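You operate a simulated robot arm through the tools that you are given. There is no shell and no other tool. Be economical: measure what you need, move in short steps, check, and stop when the job is done.

You are at the controls of a simulated robot arm. One attempt, no reset.

Task
Turn the small still's heat off and swap in the empty beaker.
Fine: heat off first; swing the spout aside and back; the filled beaker goes on the small green tray. Set down upright: small beaker. Where these are worked on the way, their far stop is far enough and under half their travel is too little: swing spout.

It is judged by the outcome, as a careful person would: the job done as asked, and still so three seconds after it is handed in. It fails if anything else is knocked over, pushed out of place, dropped, spilled or broken.

Robot
A 6-joint arm with a two-finger parallel gripper, fixed in place. Base frame: the origin is at the foot of the arm, x ahead of it, y to its left, z up; the work surface is at about z = 0.8. Readings come in m, degrees, newtons and seconds.
With the tool pointing down near the work surface it reaches from about 0.24 to 0.64 m from the base axis. Its first joint turns from -66.0 to 66.0 degrees. Payload 2.7 kg.
The TCP is the grasp point between the finger pads, 0.023 m short of the fingertips. In the tool frame z runs along the fingers and y along their closing line. Largest opening 0.094 m; finger width 0.038, thickness 0.01; the body of the gripper, 0.054 by 0.096 m, starts 0.039 m behind the TCP.
Orientation is told as [roll, pitch, yaw] about the base's x, y, z axes, in that order, counted from this pose: with the fingers straight down and closing along the base's y, the tool's x points along the base's -x, its y along +y and its z along -z.

Tools
- The arm moves only by the tool servo_tool. Its argument "commands" is a list of rows, each a list of 7 numbers: the shift along the base's x, y, z in units of 40 mm (1.0 is 40 mm), then the turn, a rotation vector about the base's x, y, z in units of 5 degrees (1.0 is 5 degrees), then the closure in counts, from 0 (fully open) to 255 (shut). In form: [[tx, ty, tz, ax, ay, az, claw], ...]. A call has 1 to 10 rows; each row shifts and turns the commanded pose from where the row before left it. A call with a number of a shift or a turn outside -1 to 1 is refused whole. Rows are played at 5 a second. More than 0.05 m and 8.6 degrees between two rows, or a gripper value outside its range, and nothing of the call is played. Where a pose cannot be reached the arm comes as near as it can. A force on the tool above 40 N (or 10 N above the force at the start of the call, whichever is more), or a blocked arm, ends the call early, and 0.2 s more pass. The fingers move at their own pace (about 0.045 m/s each) and stop on an object; they squeeze with about 34 N. The grip force told is the motor's: it shows also when the fingers shut on nothing. Time passes only in rows, and 0.2 s behind the last, so rows that do not move let the fingers close. The reply holds the time, the measured pose of the TCP, the force on the tool along the base axes, the opening and the grip force, in the units named above and with some noise, with the torque about the TCP (base axes, N m) and any sound that the robot's microphone picked up, and new pictures: "show" is both (left out), scene, wrist or none.
- Cameras (640 x 400 px; columns grow to the right, rows downward): "scene" is fixed at [0.0808, -0.4322, 1.4114]; the picture's right is [0.74, -0.67, 0.00], its down [-0.34, -0.37, -0.87] and it looks along [0.58, 0.64, -0.50] (base axes); focal length 224 px, centre (320, 200). "wrist" rides on the gripper at [0.086, 0.016, -0.075] in the tool frame; the picture's right is [-0.18, 0.98, 0.00], its down [-0.58, -0.11, -0.81] and it looks along [-0.79, -0.15, 0.59] (tool axes); focal length 243 px, centre (320, 200).
- locate(camera, pixels): for up to 12 pixels [column, row] of the newest picture of that camera ("zoom" is the newest enlarged one), the place [x, y, z] in the base frame of the surface seen there, good to about 0.002 m. It takes no simulated time.
- zoom(camera, box): a new picture of the part [left, top, right, bottom] of that camera's present view, enlarged. It takes no simulated time.
- hand_in(): hands the job in; it is judged then, once.

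Go step by step. Measure first, check grasps and placings, and put right what went wrong. The budget is 80 turns and 200 pictures, counting those below and the enlarged ones. Unless the task says otherwise, let go and move clear before handing in, and close with one line.

The tools are called after "Request:" as a command line: name --pt "numbers of a row" for each row, then --argument value for the rest, lists and objects as JSON in quotes. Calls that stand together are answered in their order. servo_tool: Moves the arm, as the interface text tells. Its arguments: {"type":"object","properties":{"commands":{"type":"array"},"show":{"type":"string","enum":["both","scene","wrist","none"]}},"required":["commands"]} The other tools are called the same way: locate (camera, pixels) gives the place of the surface under pixels of a picture; zoom (camera, box) takes an enlarged picture of a part of a camera's view; hand_in () hands the job in.

At the start:

```text
time_s: 0.0
tool_pos: [0.3123, -0.1667, 1.2563]
orientation: [-0.2, 0.0, -0.2]
ft_force: [-0.2, -0.1, 0.7]
ft_torque: [0.02, 0.01, 0.0]
grip_width: 0.094
finger_force: 0.1
```

scene: 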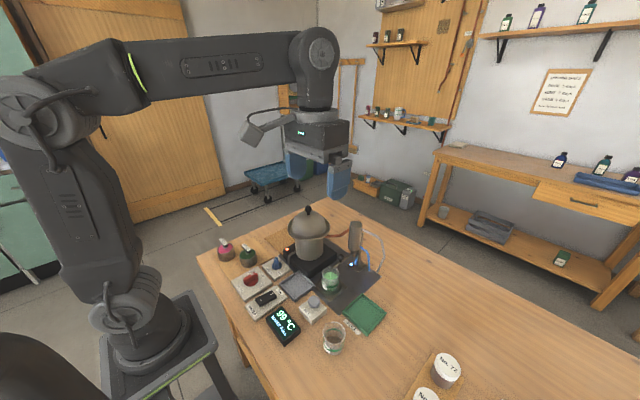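
wrist: 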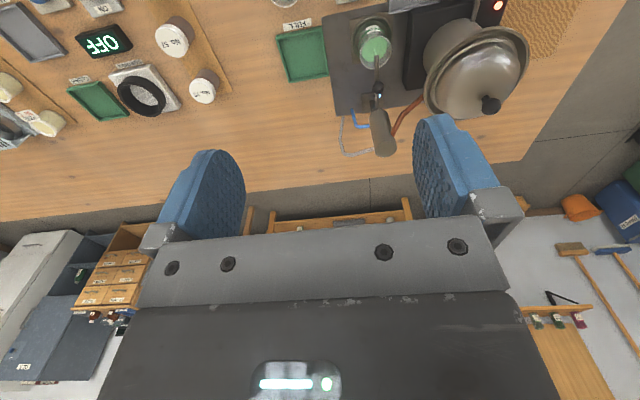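

The scene shows the still (310,235), the beaker under the spout (330,280), an empty beaker (333,338), a green tray (365,313), and several controls around (250,280)-(315,305). I'll enlarge to read the labels.

Request:
zoom --camera "scene" --box '[220, 200, 400, 360]'

Request:
zoom --camera "wrist" --box '[260, 0, 560, 180]'

Request:
zoom --camera "scene" --box '[225, 250, 325, 350]'

```text
2.50 times, centred on (310, 280) of scene
```

zoom: 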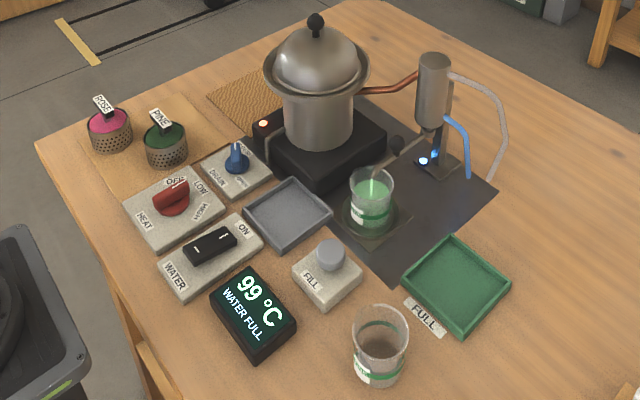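

```text
2.13 times, centred on (410, 90) of wrist
```

zoom: 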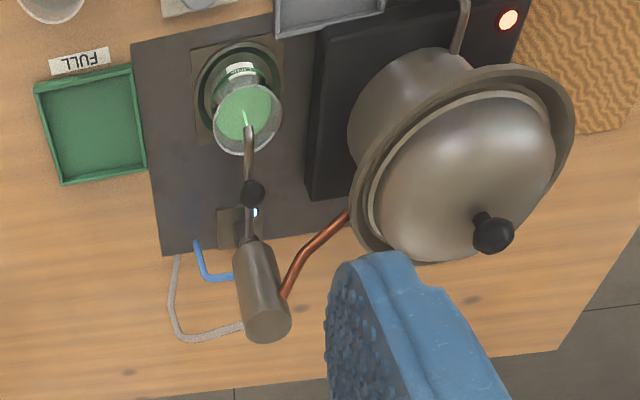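

```text
4.00 times, centred on (275, 300) of scene
```

zoom: 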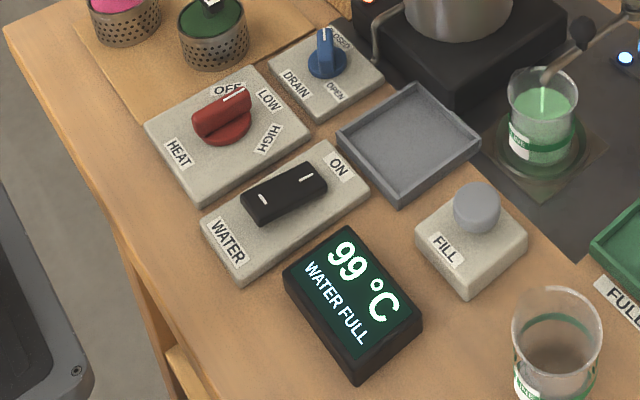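

The heat knob is the red one (zoom 222,115), with labels OFF, LOW and HIGH around it. I'll measure the knob, labels, beakers, spout and tray.

Request:
locate --camera "zoom" --pixels '[[200, 128], [245, 96], [222, 112], [228, 138], [228, 88], [268, 100], [268, 138], [178, 152], [150, 130], [310, 128], [190, 200], [240, 66]]'

Request:
locate --camera "scene" --pixels '[[333, 325], [333, 352], [324, 335], [330, 287], [330, 272], [345, 257], [355, 230], [350, 262], [365, 313], [344, 313], [307, 211], [348, 328]]'

Request:
zoom --camera "scene" --box '[310, 215, 400, 305]'

```text
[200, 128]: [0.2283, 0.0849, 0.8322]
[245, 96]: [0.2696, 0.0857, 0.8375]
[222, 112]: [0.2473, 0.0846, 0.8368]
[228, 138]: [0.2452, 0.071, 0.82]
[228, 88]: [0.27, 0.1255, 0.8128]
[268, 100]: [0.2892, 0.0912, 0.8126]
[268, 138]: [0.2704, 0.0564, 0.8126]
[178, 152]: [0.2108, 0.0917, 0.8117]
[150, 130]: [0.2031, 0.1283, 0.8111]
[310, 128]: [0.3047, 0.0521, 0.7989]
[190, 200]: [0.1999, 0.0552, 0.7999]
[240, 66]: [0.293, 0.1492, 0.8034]
```

```text
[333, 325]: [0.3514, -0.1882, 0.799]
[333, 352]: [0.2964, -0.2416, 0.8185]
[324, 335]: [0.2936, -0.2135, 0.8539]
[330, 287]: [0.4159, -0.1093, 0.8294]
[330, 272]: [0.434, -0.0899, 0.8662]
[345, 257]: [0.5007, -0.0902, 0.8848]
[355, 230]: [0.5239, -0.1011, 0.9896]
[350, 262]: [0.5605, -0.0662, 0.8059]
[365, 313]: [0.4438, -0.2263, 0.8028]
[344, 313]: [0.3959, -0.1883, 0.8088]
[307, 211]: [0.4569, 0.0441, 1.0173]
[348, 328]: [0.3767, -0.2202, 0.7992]
```

```text
4.44 times, centred on (355, 260) of scene
```

zoom: 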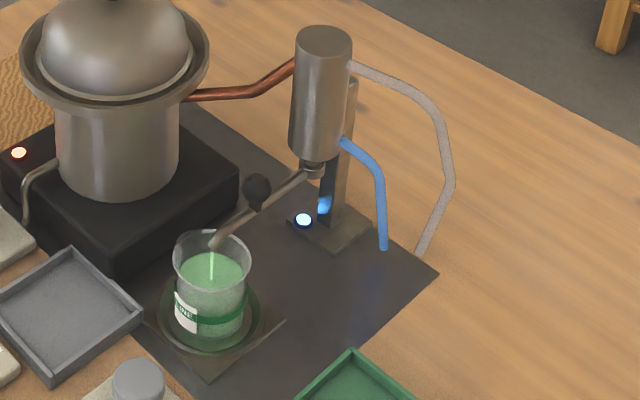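

The knob bar lies along x at about (0.248, 0.085), pointing at LOW (about 5°). OFF sits counterclockwise at about 60°. I'll move above it for a closer look.

Request:
servo_tool --pt "-0.156 0.625 -0.7 0 0 0 110" --pt "-0.156 0.625 -0.7 0 0 0 110" --pt "-0.156 0.625 -0.7 0 0 0 110" --pt "-0.156 0.625 -0.7 0 0 0 110" --pt "-0.156 0.625 -0.7 0 0 0 110" --pt "-0.156 0.625 -0.7 0 0 0 110" --pt "-0.156 0.625 -0.7 0 0 0 110" --pt "-0.156 0.625 -0.7 0 0 0 110" --pt "-0.156 0.625 -0.7 0 0 0 110" --pt "-0.156 0.625 -0.7 0 0 0 110"

```text
time_s: 2.2
tool_pos: [0.251, 0.0843, 0.9764]
orientation: [-0.2, -0.1, -0.1]
ft_force: [1.2, 0.3, 0.6]
ft_torque: [-0.01, 0.02, -0.02]
grip_width: 0.0537
finger_force: 0.0
```

scene: 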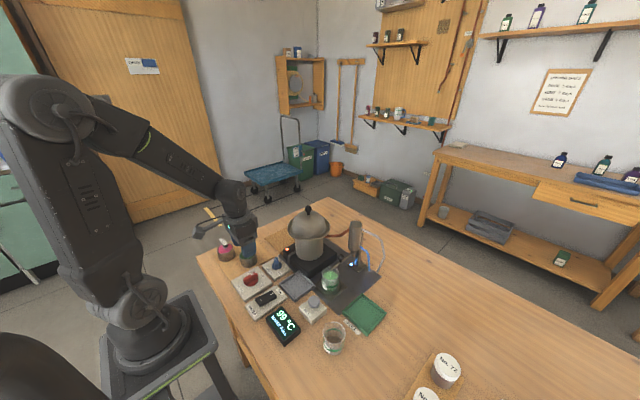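
wrist: 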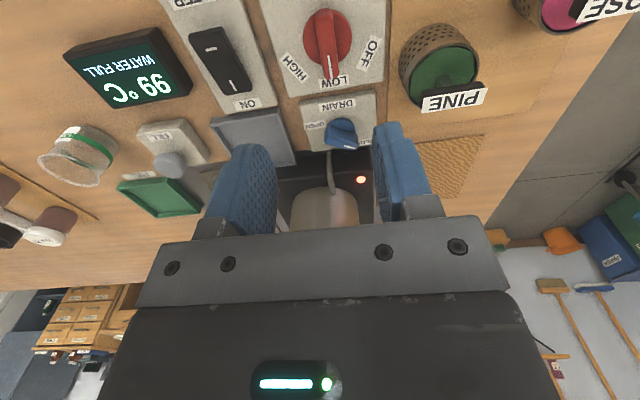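

The knob at wrist (327,40) points at LOW, with OFF to the right at (370,50). I'll pin down the knob geometry.

Request:
zoom --camera "wrist" --box '[260, 0, 420, 100]'

Request:
locate --camera "wrist" --pixels '[[329, 70], [326, 15], [327, 40], [320, 40], [335, 40], [308, 40], [348, 40], [369, 52], [334, 82], [292, 66], [410, 60], [440, 35]]'

```text
4.00 times, centred on (340, 50) of wrist
```

zoom: 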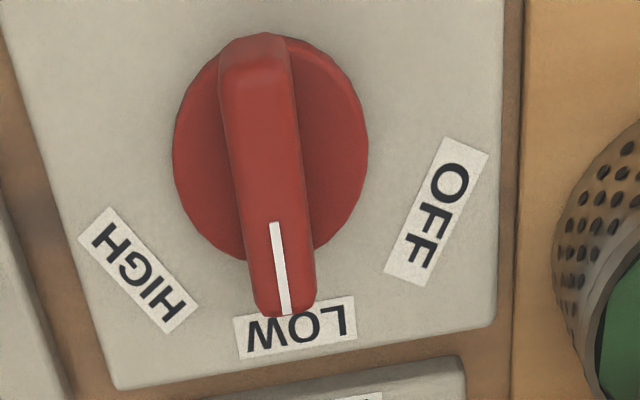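

```text
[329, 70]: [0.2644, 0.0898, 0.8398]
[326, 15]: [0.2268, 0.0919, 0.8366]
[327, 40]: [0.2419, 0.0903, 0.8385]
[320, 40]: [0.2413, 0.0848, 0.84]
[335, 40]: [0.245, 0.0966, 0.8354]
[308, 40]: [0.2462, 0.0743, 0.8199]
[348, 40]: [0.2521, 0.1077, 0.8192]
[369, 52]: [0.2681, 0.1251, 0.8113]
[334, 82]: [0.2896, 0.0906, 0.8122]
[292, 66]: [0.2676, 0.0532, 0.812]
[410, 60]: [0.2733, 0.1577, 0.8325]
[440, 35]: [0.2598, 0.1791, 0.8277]
```

Knob centre is about (0.246, 0.090) with the bar top at 0.839; OFF is +60° from the pointer. I'll descend and grip it.

Request:
servo_tool --pt "-0.125 0.15 -0.8 0 0 0 110" --pt "0 0 -0.9 0 0 0 110" --pt "0 0 -0.9 0 0 0 110" --pt "0 0 -0.6 0 0 0 110" --pt "0 0 0 0 0 0 110"

```text
time_s: 3.4
tool_pos: [0.2434, 0.0903, 0.8469]
orientation: [-0.2, -0.1, 0.0]
ft_force: [-0.5, -0.6, -1.0]
ft_torque: [0.03, 0.01, 0.01]
grip_width: 0.0534
finger_force: 0.0
```

scene: 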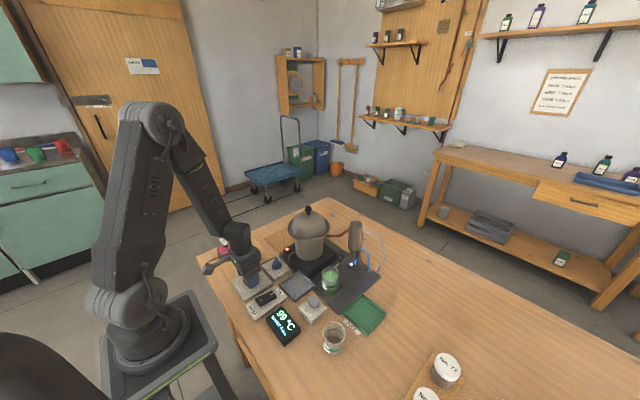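
wrist: 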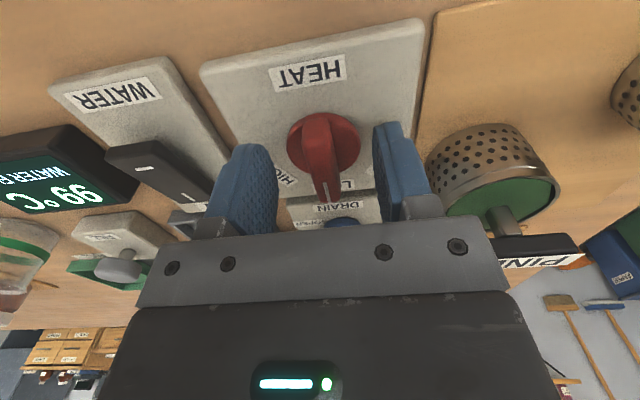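

The fingers straddle the knob cleanly; now I'll close on it.

Request:
servo_tool --pt "0.05 0 -0.03 0 0 0 200" --pt "0 0 0 0 0 0 255" --pt "0 0 0 0 0 0 255" --pt "0 0 0 0 0 0 255" --show "none"

```text
time_s: 4.4
tool_pos: [0.2458, 0.0893, 0.8466]
orientation: [-0.1, -0.1, 0.0]
ft_force: [-5.0, 13.8, -2.7]
ft_torque: [0.42, 0.15, 0.04]
grip_width: 0.0136
finger_force: 44.7
```

The grip holds a 13.6 mm bar with a small +y side force. I'll ease that a little and turn +60° counterclockwise.

Request:
servo_tool --pt "0 0.03 0 0 0 1 255" --pt "0 0 0 0 0 1 255" --pt "0 0 0 0 0 1 255" --pt "0 0 0 0 0 1 255" --pt "0 0 0 0 0 1 255" --pt "0 0 0 0 0 1 255" --show "wrist"

```text
time_s: 5.3
tool_pos: [0.2463, 0.0895, 0.8466]
orientation: [-0.2, 0.1, 17.1]
ft_force: [7.1, -10.8, -2.4]
ft_torque: [0.02, 0.14, -0.07]
grip_width: 0.014
finger_force: 45.0
stopped in row 4: the force on the tool passed its limit at 42 N (the readings are from after the stop); the commanded pose is now the measured one
```

wrist: 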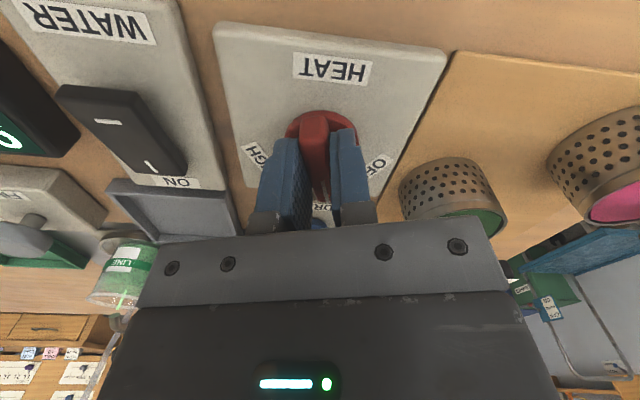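

The stop came from a side load (about -12 N normal to the bar), and the knob is following at 17°. I'll shift slightly with the force and continue in smaller turns.

Request:
servo_tool --pt "0.005 -0.015 0 0 0 0.4 255" --pt "0 0 0 0 0 0.5 255" --pt "0 0 0 0 0 0.5 255" --pt "0 0 0 0 0 0.5 255" --show "none"

```text
time_s: 6.3
tool_pos: [0.2469, 0.0887, 0.8461]
orientation: [-0.2, -0.1, 26.6]
ft_force: [16.9, -17.6, -10.3]
ft_torque: [-0.3, 0.41, -0.11]
grip_width: 0.014
finger_force: 45.3
```

The load grows in the direction consistent with my grip being about 3 mm short of the axis along the bar. I'll relieve it and turn about the true axis.

Request:
servo_tool --pt "0.014 -0.027 0.005 0 0 0 255" --pt "0.003 -0.004 0 0 0 0.6 255" --pt "0.003 -0.004 0 0 0 0.6 255" --pt "0.003 -0.004 0 0 0 0.6 255" --show "none"

```text
time_s: 7.3
tool_pos: [0.2466, 0.0865, 0.8458]
orientation: [-0.2, 0.0, 35.6]
ft_force: [-3.3, 10.1, -27.4]
ft_torque: [1.08, -0.76, -0.01]
grip_width: 0.0139
finger_force: 45.6
```

A vertical load of -27 N has built up from the rigid grip. I'll release and look to re-seat on the bar.

Request:
servo_tool --pt "0 0 0 0 0 0 170" --pt "0 0 0 0 0 0 150" --pt "0 0 0 0 0 0 150" --show "wrist"

Request:
zoom --camera "wrist" --box '[220, 60, 420, 240]'

```text
time_s: 8.1
tool_pos: [0.2478, 0.0878, 0.8467]
orientation: [-0.3, 0.0, 35.6]
ft_force: [-1.4, 0.8, 0.1]
ft_torque: [0.0, 0.01, 0.02]
grip_width: 0.0388
finger_force: 0.0
```

wrist: 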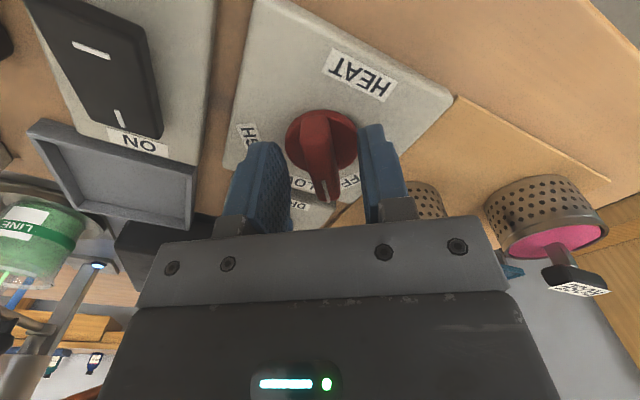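

```text
2.22 times, centred on (320, 150) of wrist
```

zoom: 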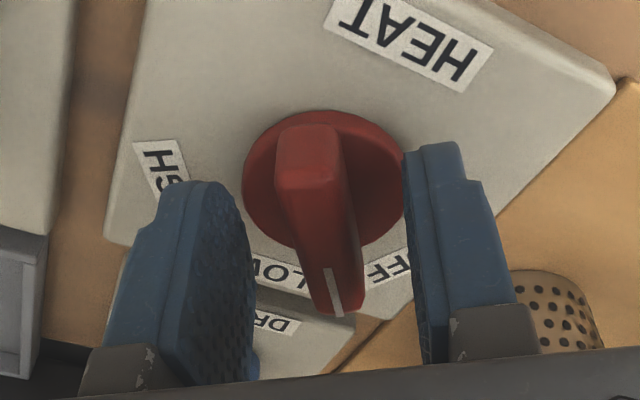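

The knob stays where I left it, between LOW and OFF. I'll measure its current bar line and centre.

Request:
locate --camera "zoom" --pixels '[[338, 314], [328, 270], [308, 130], [305, 185], [280, 190], [330, 180], [245, 180], [403, 180], [325, 112]]'

```text
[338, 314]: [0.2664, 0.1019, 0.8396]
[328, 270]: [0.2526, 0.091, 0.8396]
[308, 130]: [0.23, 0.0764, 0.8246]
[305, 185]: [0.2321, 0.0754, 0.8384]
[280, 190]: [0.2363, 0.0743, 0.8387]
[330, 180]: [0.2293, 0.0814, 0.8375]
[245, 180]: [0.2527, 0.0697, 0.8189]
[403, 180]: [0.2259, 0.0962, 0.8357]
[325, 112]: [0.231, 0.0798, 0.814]
```

The bar is at about 37° with its centre near (0.248, 0.089), which matches the tool now. I'll regrip and keep turning in small steps.

Request:
servo_tool --pt "0.01 0.015 0 0 0 0.2 200" --pt "0 0 0 0 0 0 235" --pt "0 0 0 0 0 0 235" --pt "0 0 0 0 0 0 235" --show "none"

```text
time_s: 9.1
tool_pos: [0.2465, 0.0868, 0.8464]
orientation: [-0.2, 0.0, 36.7]
ft_force: [-4.6, 5.1, 1.8]
ft_torque: [0.31, 0.3, 0.05]
grip_width: 0.0139
finger_force: 45.3
```

Request:
servo_tool --pt "-0.003 0.003 0 0 0 0.6 235" --pt "0 0 0 0 0 0.6 235" --pt "0 0 0 0 0 0.6 235" --pt "0 0 0 0 0 0.6 235" --show "none"

```text
time_s: 10.1
tool_pos: [0.2479, 0.0872, 0.8474]
orientation: [-0.1, -0.1, 48.5]
ft_force: [12.0, -15.1, 13.2]
ft_torque: [-1.17, 0.99, -0.07]
grip_width: 0.014
finger_force: 44.9
```

Turned to 48.5°, with moderate side load. I'll ease it and finish to about 61°.

Request:
servo_tool --pt "0.018 -0.016 0.01 0 0 0 235" --pt "0.005 -0.005 0 0 0 0.6 235" --pt "0.005 -0.005 0 0 0 0.6 235" --pt "0.003 -0.003 0 0 0 0.6 235" --pt "0.003 -0.003 0 0 0 0.6 235" --show "none"

```text
time_s: 11.3
tool_pos: [0.2477, 0.0872, 0.847]
orientation: [-0.2, 0.0, 60.3]
ft_force: [-11.9, 16.6, -0.8]
ft_torque: [1.1, -0.01, -1.15]
grip_width: 0.0139
finger_force: 44.9
```

At 60.3° a resisting torque of -1.15 Nm appeared, suggesting the stop. I'll release, back off upward and look.

Request:
servo_tool --pt "0 0 0 0 0 0 170" --pt "0 0 0 0 0 0 130" --pt "0 0 0.6 0 0 0 130" --pt "0 0 0.9 0 0 0 130" --pt "0 0 0.9 0 0 0 130" --pt "0 0 0.9 0 0 -1 130" --show "both"

Request:
zoom --camera "scene" --box '[220, 220, 400, 360]'

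Request:
zoom --camera "wrist" --box '[200, 0, 440, 150]'

```text
time_s: 12.7
tool_pos: [0.2485, 0.0877, 0.9795]
orientation: [-0.2, 0.0, 55.6]
ft_force: [-0.3, -0.3, 0.2]
ft_torque: [0.01, 0.02, -0.03]
grip_width: 0.0462
finger_force: 0.1
```

scene: 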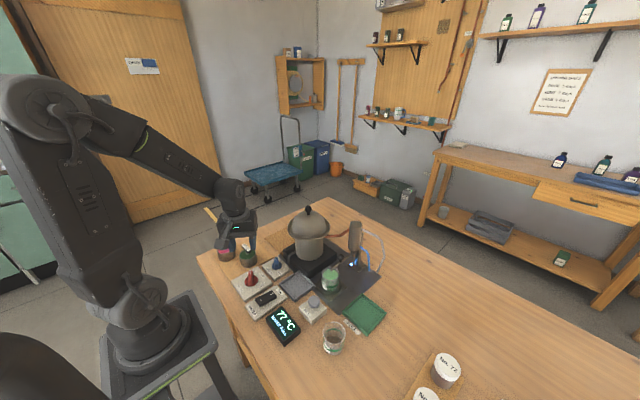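
wrist: 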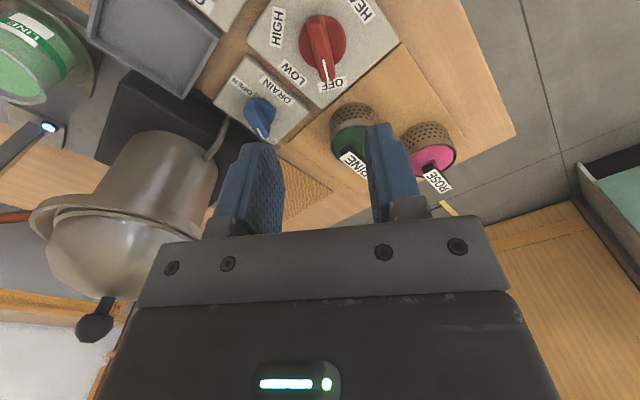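

```text
2.86 times, centred on (310, 290) of scene
```

zoom: 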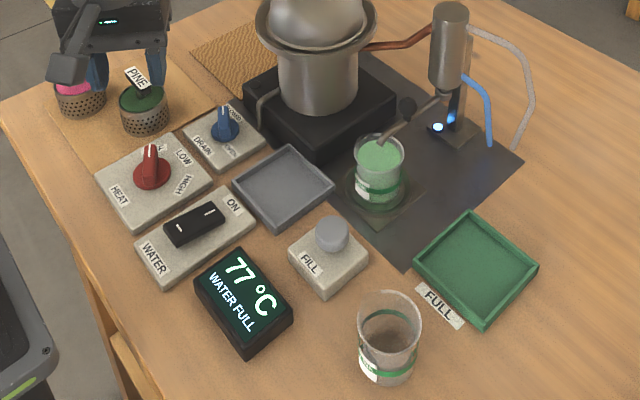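

```text
2.67 times, centred on (320, 75) of wrist
```

zoom: 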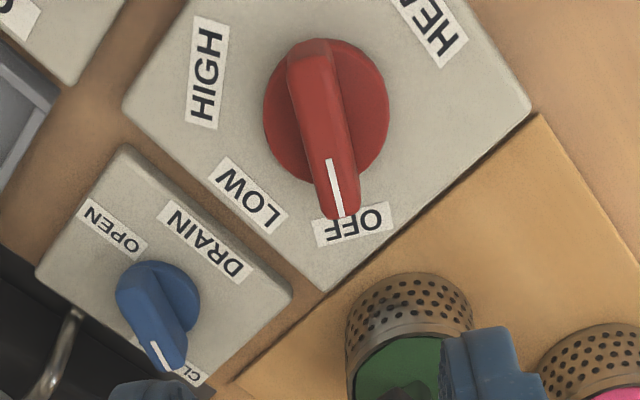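

The knob pointer is on OFF, the display has dropped to 77 °C, and the heater light is out. Next I'll move in front of the spout and beaker for a close look.

Request:
servo_tool --pt "0 -0.47 0.2 0 0 -1 60" --pt "0 -0.47 0.2 0 0 -1 0" --pt "0 -0.47 0.2 0 0 -1 0" --pt "0 -0.47 0.2 0 0 -1 0" --pt "0 -0.47 0.2 0 0 -1 0" --pt "0 -0.47 0.2 0 0 -1 0" --pt "0 -0.47 0.2 0 0 -1 0" --pt "0.3 -0.47 0 0 0 -1 0" --pt "0.3 -0.47 0 0 0 -1 0" --pt "0.3 -0.47 0 0 0 -1 0" --show "both"

Request:
zoom --camera "scene" --box '[300, 215, 390, 315]'

```text
time_s: 14.9
tool_pos: [0.2853, -0.1025, 1.0361]
orientation: [-0.2, -0.1, 5.5]
ft_force: [0.2, -0.8, -0.2]
ft_torque: [0.02, 0.0, 0.02]
grip_width: 0.0943
finger_force: 0.0
```

scene: 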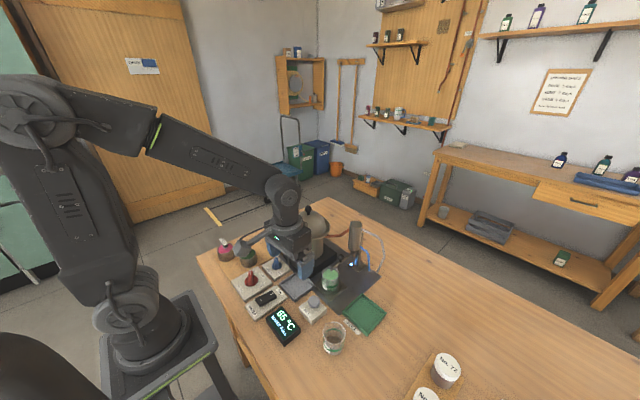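
wrist: 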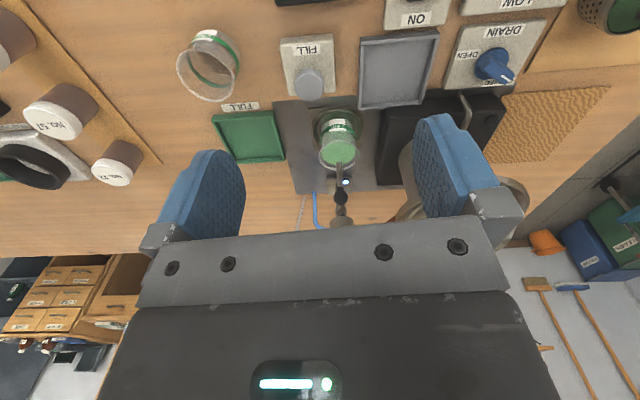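

```text
4.00 times, centred on (345, 265) of scene
```

zoom: 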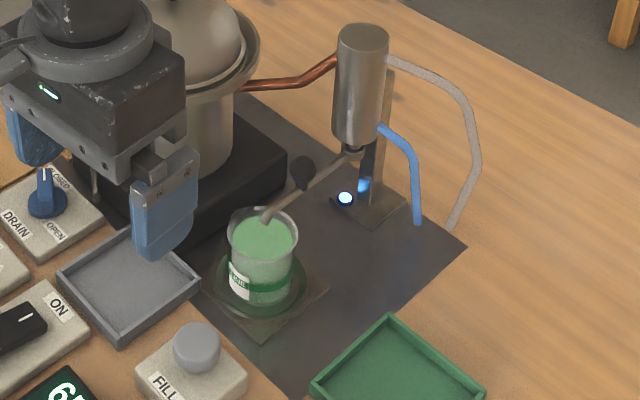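

I'll measure the spout, its ball handle, the filled beaker's rim and the well from this zoom.

Request:
locate --camera "zoom" --pixels '[[268, 214], [283, 200], [303, 172], [322, 176], [350, 156], [303, 185], [228, 238], [297, 240], [264, 265], [262, 210], [262, 298], [360, 100]]'

Request:
zoom --camera "wrist" --box '[270, 80, 430, 240]'

```text
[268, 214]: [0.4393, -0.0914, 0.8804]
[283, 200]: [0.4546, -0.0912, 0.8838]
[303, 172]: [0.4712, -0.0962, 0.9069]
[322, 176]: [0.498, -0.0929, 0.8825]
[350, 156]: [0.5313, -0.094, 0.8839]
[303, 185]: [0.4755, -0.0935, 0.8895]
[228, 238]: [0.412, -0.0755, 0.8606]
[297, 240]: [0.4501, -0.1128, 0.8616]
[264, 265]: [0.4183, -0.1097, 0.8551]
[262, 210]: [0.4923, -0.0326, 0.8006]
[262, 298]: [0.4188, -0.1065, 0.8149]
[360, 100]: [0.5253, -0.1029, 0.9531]
```

```text
2.50 times, centred on (350, 160) of wrist
```

zoom: 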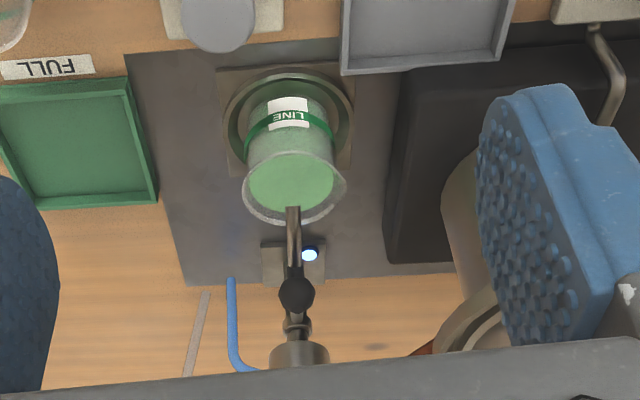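

Tube runs from the pivot (~0.53,-0.095) to the tip (~0.436,-0.092) at z≈0.884, with the ball handle near (0.474,-0.094). I'll check the ball, hose and rim from this wrist view.

Request:
locate --camera "zoom" --pixels '[[297, 290], [296, 272], [283, 290], [311, 290], [293, 212], [298, 355], [245, 185], [345, 185], [295, 222], [230, 285], [205, 300], [80, 140]]'

Request:
locate --camera "scene" --pixels '[[349, 268], [366, 267], [358, 270], [372, 231], [368, 297], [341, 320], [385, 312], [362, 333]]'

```text
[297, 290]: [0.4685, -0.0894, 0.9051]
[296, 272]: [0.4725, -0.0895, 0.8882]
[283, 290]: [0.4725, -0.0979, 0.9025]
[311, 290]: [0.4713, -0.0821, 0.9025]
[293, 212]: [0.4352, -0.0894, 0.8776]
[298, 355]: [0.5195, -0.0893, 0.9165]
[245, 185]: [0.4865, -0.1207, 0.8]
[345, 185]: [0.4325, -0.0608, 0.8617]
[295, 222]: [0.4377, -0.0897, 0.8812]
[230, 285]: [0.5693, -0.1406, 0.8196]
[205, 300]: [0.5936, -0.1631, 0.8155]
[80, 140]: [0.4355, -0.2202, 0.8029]
```

```text
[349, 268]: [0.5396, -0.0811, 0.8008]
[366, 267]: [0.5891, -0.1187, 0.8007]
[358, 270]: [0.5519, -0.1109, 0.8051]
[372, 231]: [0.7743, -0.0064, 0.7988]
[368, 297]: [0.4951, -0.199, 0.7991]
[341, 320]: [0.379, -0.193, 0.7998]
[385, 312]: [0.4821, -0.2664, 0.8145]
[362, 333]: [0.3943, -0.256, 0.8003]
```

The ball centre is about (0.475,-0.090,0.905), radius 9 mm; the beaker rim is near z 0.865 with radius 0.03. I'll check the pot lip and base clearance before moving in.

Request:
zoom --camera "scene" --box '[280, 200, 390, 300]'

Request:
locate --camera "wrist" --pixels '[[404, 160], [400, 175], [398, 190], [385, 170], [382, 120], [375, 185], [527, 190], [512, 182]]'

Request:
locate --camera "scene" --pixels '[[325, 236], [329, 228], [322, 243], [344, 228], [340, 233], [335, 234], [352, 262], [330, 268]]'

```text
4.00 times, centred on (335, 250) of scene
```

zoom: 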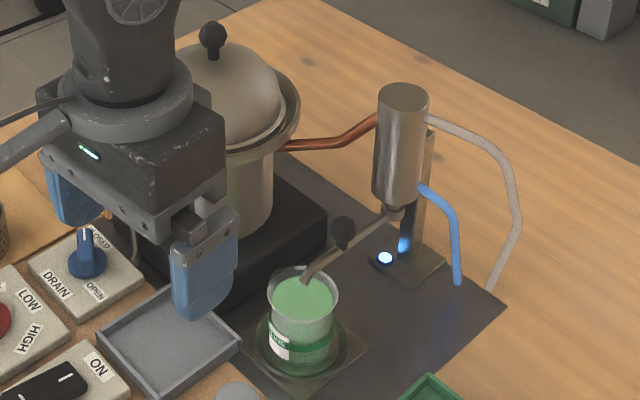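

```text
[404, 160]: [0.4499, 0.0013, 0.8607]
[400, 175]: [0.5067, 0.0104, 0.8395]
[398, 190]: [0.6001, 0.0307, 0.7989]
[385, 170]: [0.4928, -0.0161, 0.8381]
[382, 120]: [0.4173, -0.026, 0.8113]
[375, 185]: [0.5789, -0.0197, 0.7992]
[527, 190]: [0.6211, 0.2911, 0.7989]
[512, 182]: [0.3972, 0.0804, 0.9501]
```

```text
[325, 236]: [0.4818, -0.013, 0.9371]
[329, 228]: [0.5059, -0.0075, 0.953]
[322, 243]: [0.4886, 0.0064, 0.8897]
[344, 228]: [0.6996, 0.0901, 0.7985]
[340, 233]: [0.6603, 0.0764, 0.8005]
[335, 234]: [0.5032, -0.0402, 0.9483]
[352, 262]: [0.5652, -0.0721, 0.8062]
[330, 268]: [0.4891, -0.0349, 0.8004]
```

The lip reaches about y=-0.02 and the pipe is beyond x≈0.50, so a tool tilted 25° has clearance. I'll approach with the fingers set about 30 mm apart to cage the ball.

Request:
servo_tool --pt "0.6 0.05 -0.2 0 -0.85 -0.18 174" --pt "0.6 0.05 -0.2 0 -0.85 -0.18 174" --pt "0.6 0.05 -0.2 0 -0.85 -0.18 174" --pt "0.6 0.05 -0.2 0 -0.85 -0.18 174" --pt "0.6 0.05 -0.2 0 -0.85 -0.18 174" --pt "0.6 0.05 -0.2 0 -0.85 -0.18 174" --show "both"

Request:
zoom --camera "scene" --box '[280, 190, 400, 300]'

```text
time_s: 16.3
tool_pos: [0.429, -0.0899, 0.987]
orientation: [-1.5, -25.7, 0.4]
ft_force: [0.0, -0.7, 0.7]
ft_torque: [0.03, -0.04, -0.01]
grip_width: 0.0298
finger_force: 0.0
```

scene: 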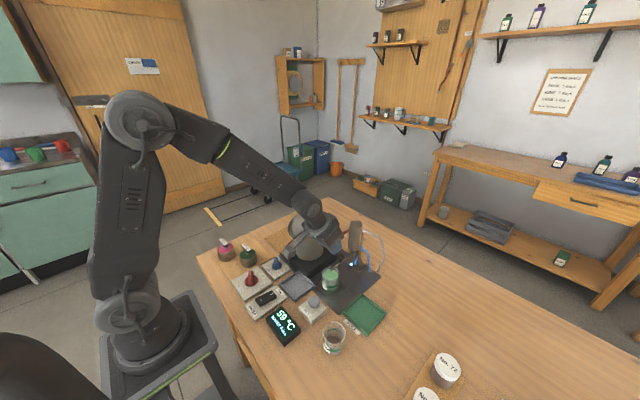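
wrist: 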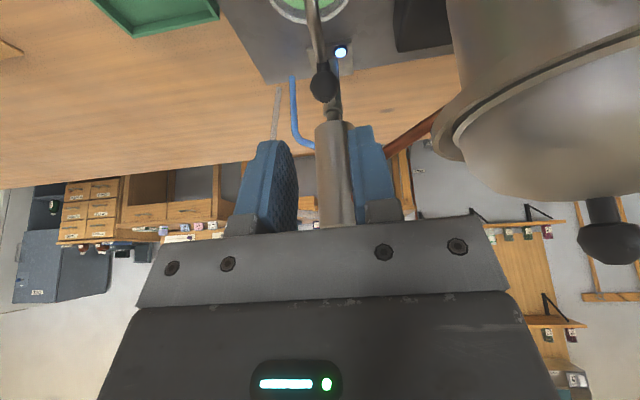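

```text
3.64 times, centred on (340, 245) of scene
```

zoom: 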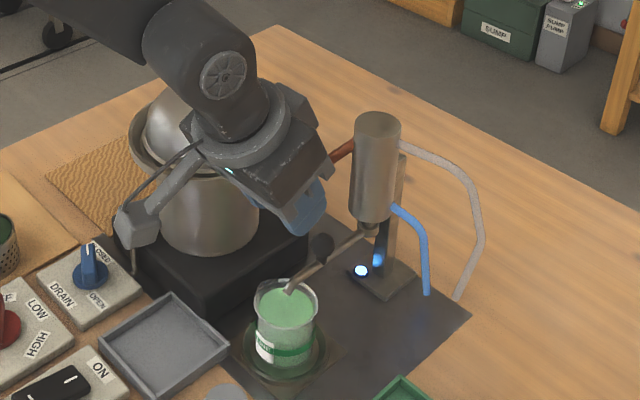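

The fingers are lined up with the ball in y. I'll advance along the tool axis to straddle it.

Request:
servo_tool --pt "0.4 0 -0.55 0 0 0 174" --pt "0.35 0 -0.65 0 0 0 174" --pt "0.32 0 -0.65 0 0 0 174" --pt "0 0 0 0 0 0 174" --show "both"

Request:
zoom --camera "scene" --box '[300, 210, 390, 300]'

Request:
zoom --camera "wrist" --box '[220, 40, 460, 240]'

```text
time_s: 17.3
tool_pos: [0.4707, -0.0893, 0.9127]
orientation: [-1.7, -25.5, 0.4]
ft_force: [0.7, 0.1, 0.2]
ft_torque: [0.03, -0.02, -0.02]
grip_width: 0.0297
finger_force: 0.0
```

scene: 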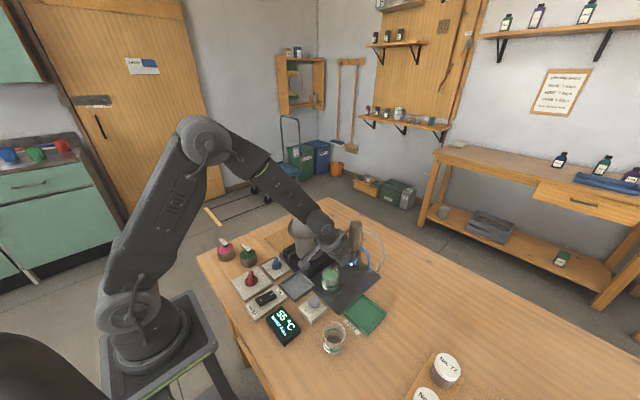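
wrist: 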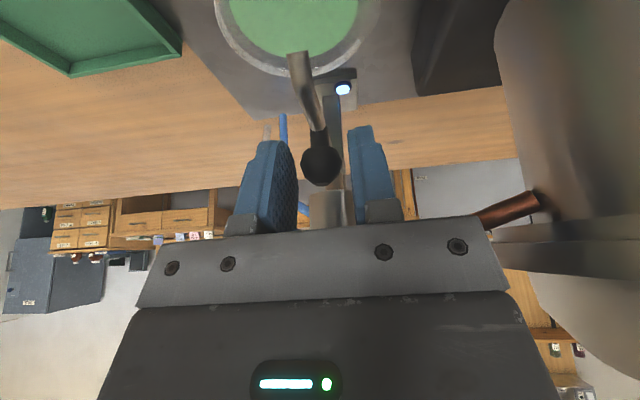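

```text
4.44 times, centred on (345, 255) of scene
```

zoom: 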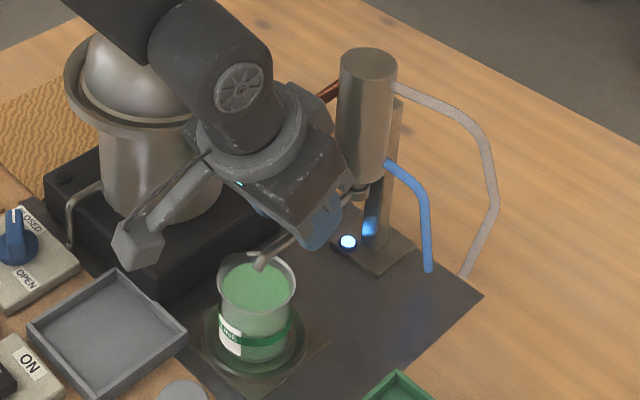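

```text
2.00 times, centred on (340, 140) of wrist
```

zoom: 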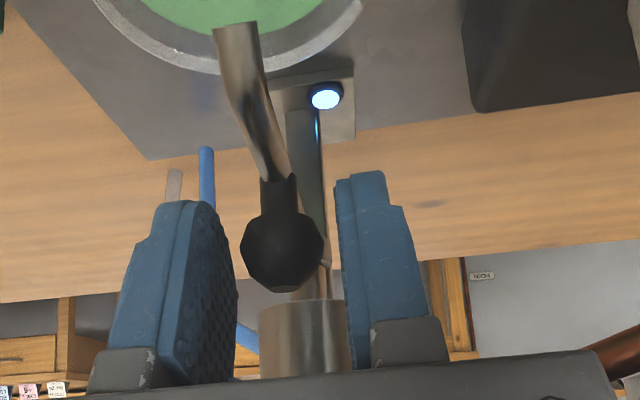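

The ball appears between the fingers; I'll verify its place relative to the pads.

Request:
locate --camera "zoom" --pixels '[[282, 250], [245, 245], [320, 245], [282, 215], [282, 285], [215, 250], [350, 220], [265, 150], [235, 60]]'

```text
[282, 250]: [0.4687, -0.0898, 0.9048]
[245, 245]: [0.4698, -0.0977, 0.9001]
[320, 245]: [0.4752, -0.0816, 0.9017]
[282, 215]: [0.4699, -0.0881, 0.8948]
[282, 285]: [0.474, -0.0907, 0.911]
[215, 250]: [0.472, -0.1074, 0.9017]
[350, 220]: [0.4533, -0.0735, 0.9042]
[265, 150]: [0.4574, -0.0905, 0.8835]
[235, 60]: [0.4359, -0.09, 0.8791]
```

The ball (0.476,-0.090,0.903, radius 8.5 mm) is inside the cage. I'll swing it toward -y along its arc, yawing the tool with it.

Request:
servo_tool --pt "0.006 -0.131 0 0 0 1 174" --pt "0.017 -0.129 0 0 0 1 174" --pt "0.028 -0.128 0 0 0 1 174" --pt "0.039 -0.125 0 0 0 1 174" --show "wrist"

Request:
zoom --camera "scene" --box '[300, 210, 390, 300]'

```text
time_s: 18.3
tool_pos: [0.475, -0.1089, 0.9124]
orientation: [-1.5, -25.5, 20.6]
ft_force: [-0.3, -0.4, 0.4]
ft_torque: [-0.01, 0.01, 0.02]
grip_width: 0.0299
finger_force: 0.1
```

wrist: 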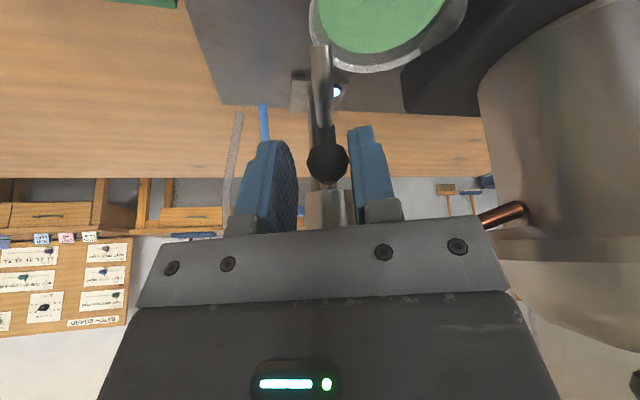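

```text
4.44 times, centred on (345, 255) of scene
```

zoom: 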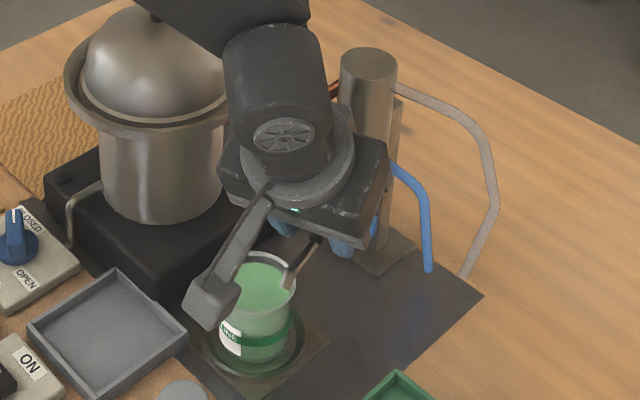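

The spout follows freely, with no force. Continuing the arc.

Request:
servo_tool --pt "0.051 -0.121 0 0 0 1 174" --pt "0.06 -0.116 0 0 0 1 174" --pt "0.07 -0.11 0 0 0 1 174" --pt "0.08 -0.104 0 0 0 1 174" --pt "0.088 -0.097 0 0 0 1 174" --pt "0.095 -0.088 0 0 0 1 174" --show "wrist"

Request:
zoom --camera "scene" --box '[300, 210, 390, 300]'

```text
time_s: 19.7
tool_pos: [0.4932, -0.1355, 0.9124]
orientation: [-1.6, -25.5, 50.5]
ft_force: [-0.1, -0.1, -0.2]
ft_torque: [0.02, 0.02, -0.03]
grip_width: 0.0298
finger_force: 0.1
```

wrist: 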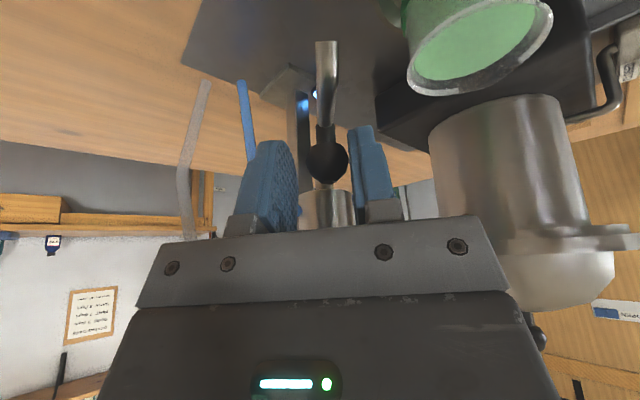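

```text
4.44 times, centred on (345, 255) of scene
```

zoom: 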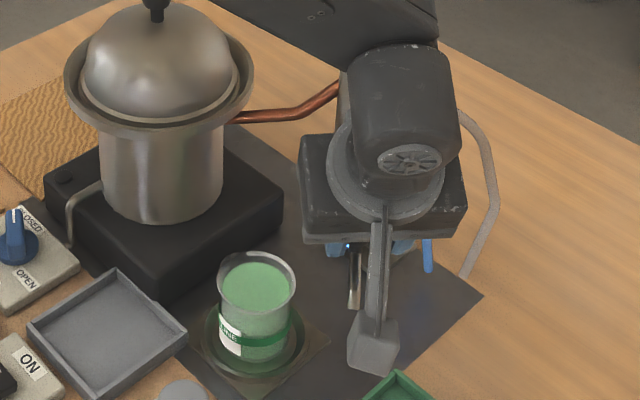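

The spout is about 45° aside and clear of the beaker. I'll continue without more yaw, to stay clear of the hoses, and feel for the stop.

Request:
servo_tool --pt "0.104 -0.08 0 0 0 0.3 174" --pt "0.11 -0.07 0 0 0 0.3 174" --pt "0.116 -0.06 0 0 0 0.3 174" --show "wrist"

Request:
zoom --camera "scene" --box '[300, 210, 390, 300]'

```text
time_s: 20.5
tool_pos: [0.5054, -0.1437, 0.9136]
orientation: [-1.6, -25.5, 55.1]
ft_force: [0.6, 0.0, 0.4]
ft_torque: [0.01, 0.03, 0.01]
grip_width: 0.0297
finger_force: 0.0
```

wrist: 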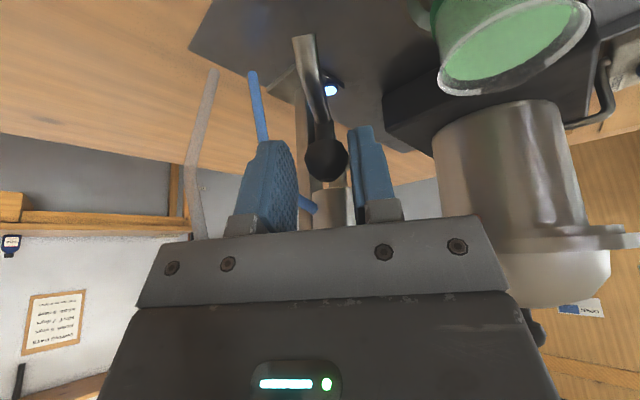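

```text
4.44 times, centred on (345, 255) of scene
```

zoom: 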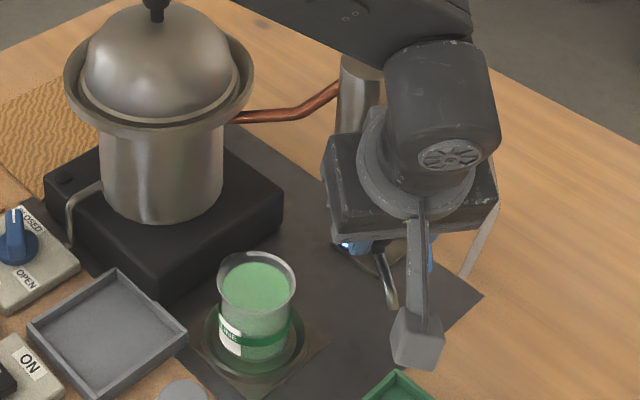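

No load yet, and the spout is around 60°. I'll keep going a bit further toward the stop.

Request:
servo_tool --pt "0.121 -0.05 0 0 0 0.2 174" --pt "0.125 -0.04 0 0 0 0.2 174" --pt "0.128 -0.028 0 0 0 0.2 174" --show "wrist"

Request:
zoom --camera "scene" --box '[300, 210, 390, 300]'

```text
time_s: 21.3
tool_pos: [0.5205, -0.1486, 0.9127]
orientation: [-1.6, -25.5, 57.9]
ft_force: [0.2, -0.3, 0.0]
ft_torque: [0.01, 0.0, 0.03]
grip_width: 0.0302
finger_force: 0.0
```

wrist: 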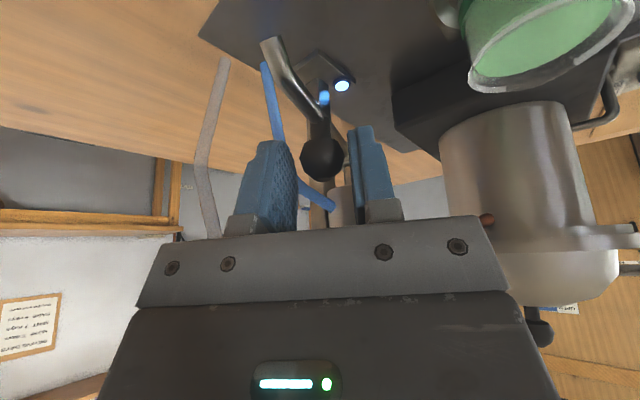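

```text
4.44 times, centred on (345, 255) of scene
```

zoom: 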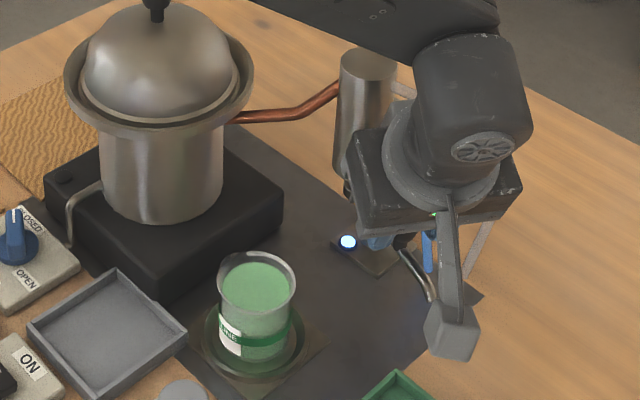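

The spout is at roughly 75° with still no stop. I'll check the finger-to-hose gap before going on.

Request:
locate --camera "wrist" --pixels '[[275, 45], [300, 95], [320, 158], [275, 110], [318, 192], [262, 70], [265, 150], [200, 180]]'

```text
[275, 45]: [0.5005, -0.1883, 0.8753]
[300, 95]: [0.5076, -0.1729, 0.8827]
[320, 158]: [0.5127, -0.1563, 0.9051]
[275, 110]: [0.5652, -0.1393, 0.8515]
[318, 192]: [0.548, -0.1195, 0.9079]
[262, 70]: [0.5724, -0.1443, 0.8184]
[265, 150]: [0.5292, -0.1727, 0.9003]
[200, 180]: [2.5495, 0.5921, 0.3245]
```

The spout is at about 73° (tip at 0.50,-0.188). There's about 2 cm to the hose, so I'll nudge one more centimetre, stopping on any force.

Request:
servo_tool --pt "0.12 -0.015 0 0 0 0.3 174" --pt "0.12 0 0 0 0 0.3 174" --show "wrist"

```text
time_s: 21.9
tool_pos: [0.5275, -0.1483, 0.9124]
orientation: [-1.1, -25.4, 60.8]
ft_force: [-20.8, 2.6, -0.2]
ft_torque: [0.02, 0.24, 0.05]
grip_width: 0.0382
finger_force: 9.7
```

wrist: 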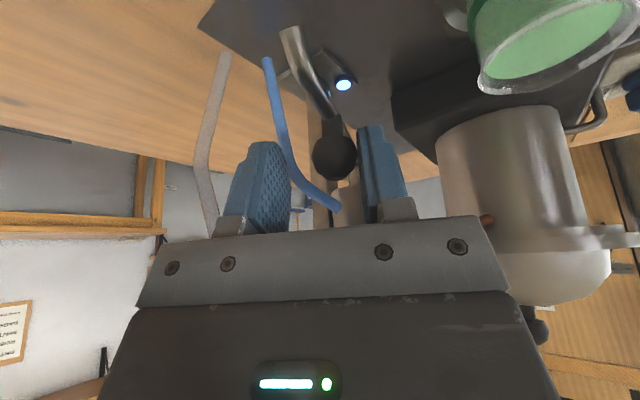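

The -20.8 N with the ball on the right finger means the stop is reached, at about 75°. I'll back off, centre the cage, and withdraw along the tool axis.

Request:
servo_tool --pt "-0.2 0.02 0 0 0 0 174" --pt "-0.08 0 0 0 0 0 174" --show "wrist"

```text
time_s: 22.5
tool_pos: [0.5202, -0.148, 0.9143]
orientation: [-1.8, -25.5, 61.0]
ft_force: [0.2, 0.3, 0.4]
ft_torque: [0.01, -0.01, 0.0]
grip_width: 0.0296
finger_force: 0.1
```

wrist: 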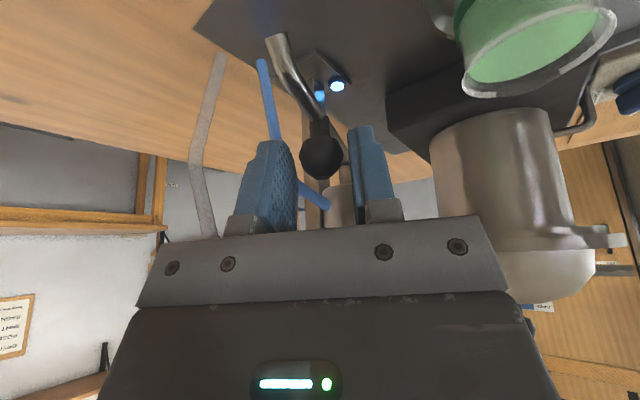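

The ball is centred and free. Withdrawing now.

Request:
servo_tool --pt "-0.2 -0.36 0.8 0 0 0 174" --pt "-0.2 -0.36 0.8 0 0 0 174" --pt "-0.2 -0.36 0.8 0 0 0 120" --pt "-0.3 0 0.8 0 0 0 60" --pt "-0.9 0.2 0.2 0 0 -1 0" --pt "-0.9 0.2 0.2 0 0 -1 0" --pt "-0.9 0.2 0.2 0 0 -1 0" --show "both"

Request:
zoom --camera "scene" --box '[280, 210, 400, 360]'

```text
time_s: 24.1
tool_pos: [0.3747, -0.1669, 1.0664]
orientation: [-1.6, -25.4, 45.8]
ft_force: [0.0, -0.5, -0.3]
ft_torque: [0.03, -0.01, -0.01]
grip_width: 0.0943
finger_force: 0.1
```

scene: 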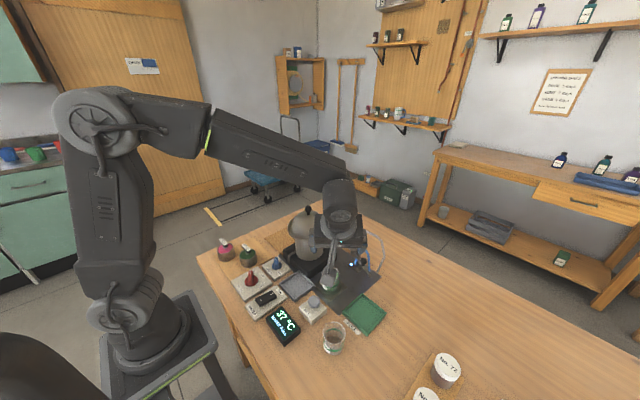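
wrist: 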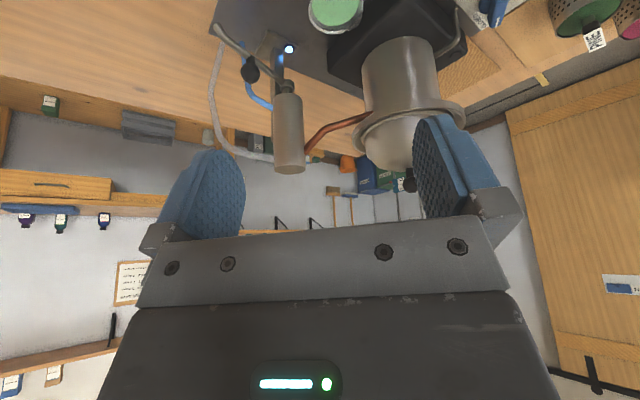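

```text
2.67 times, centred on (340, 285) of scene
```

zoom: 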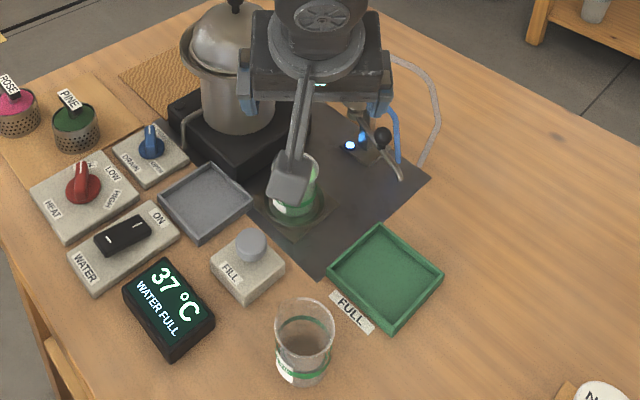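

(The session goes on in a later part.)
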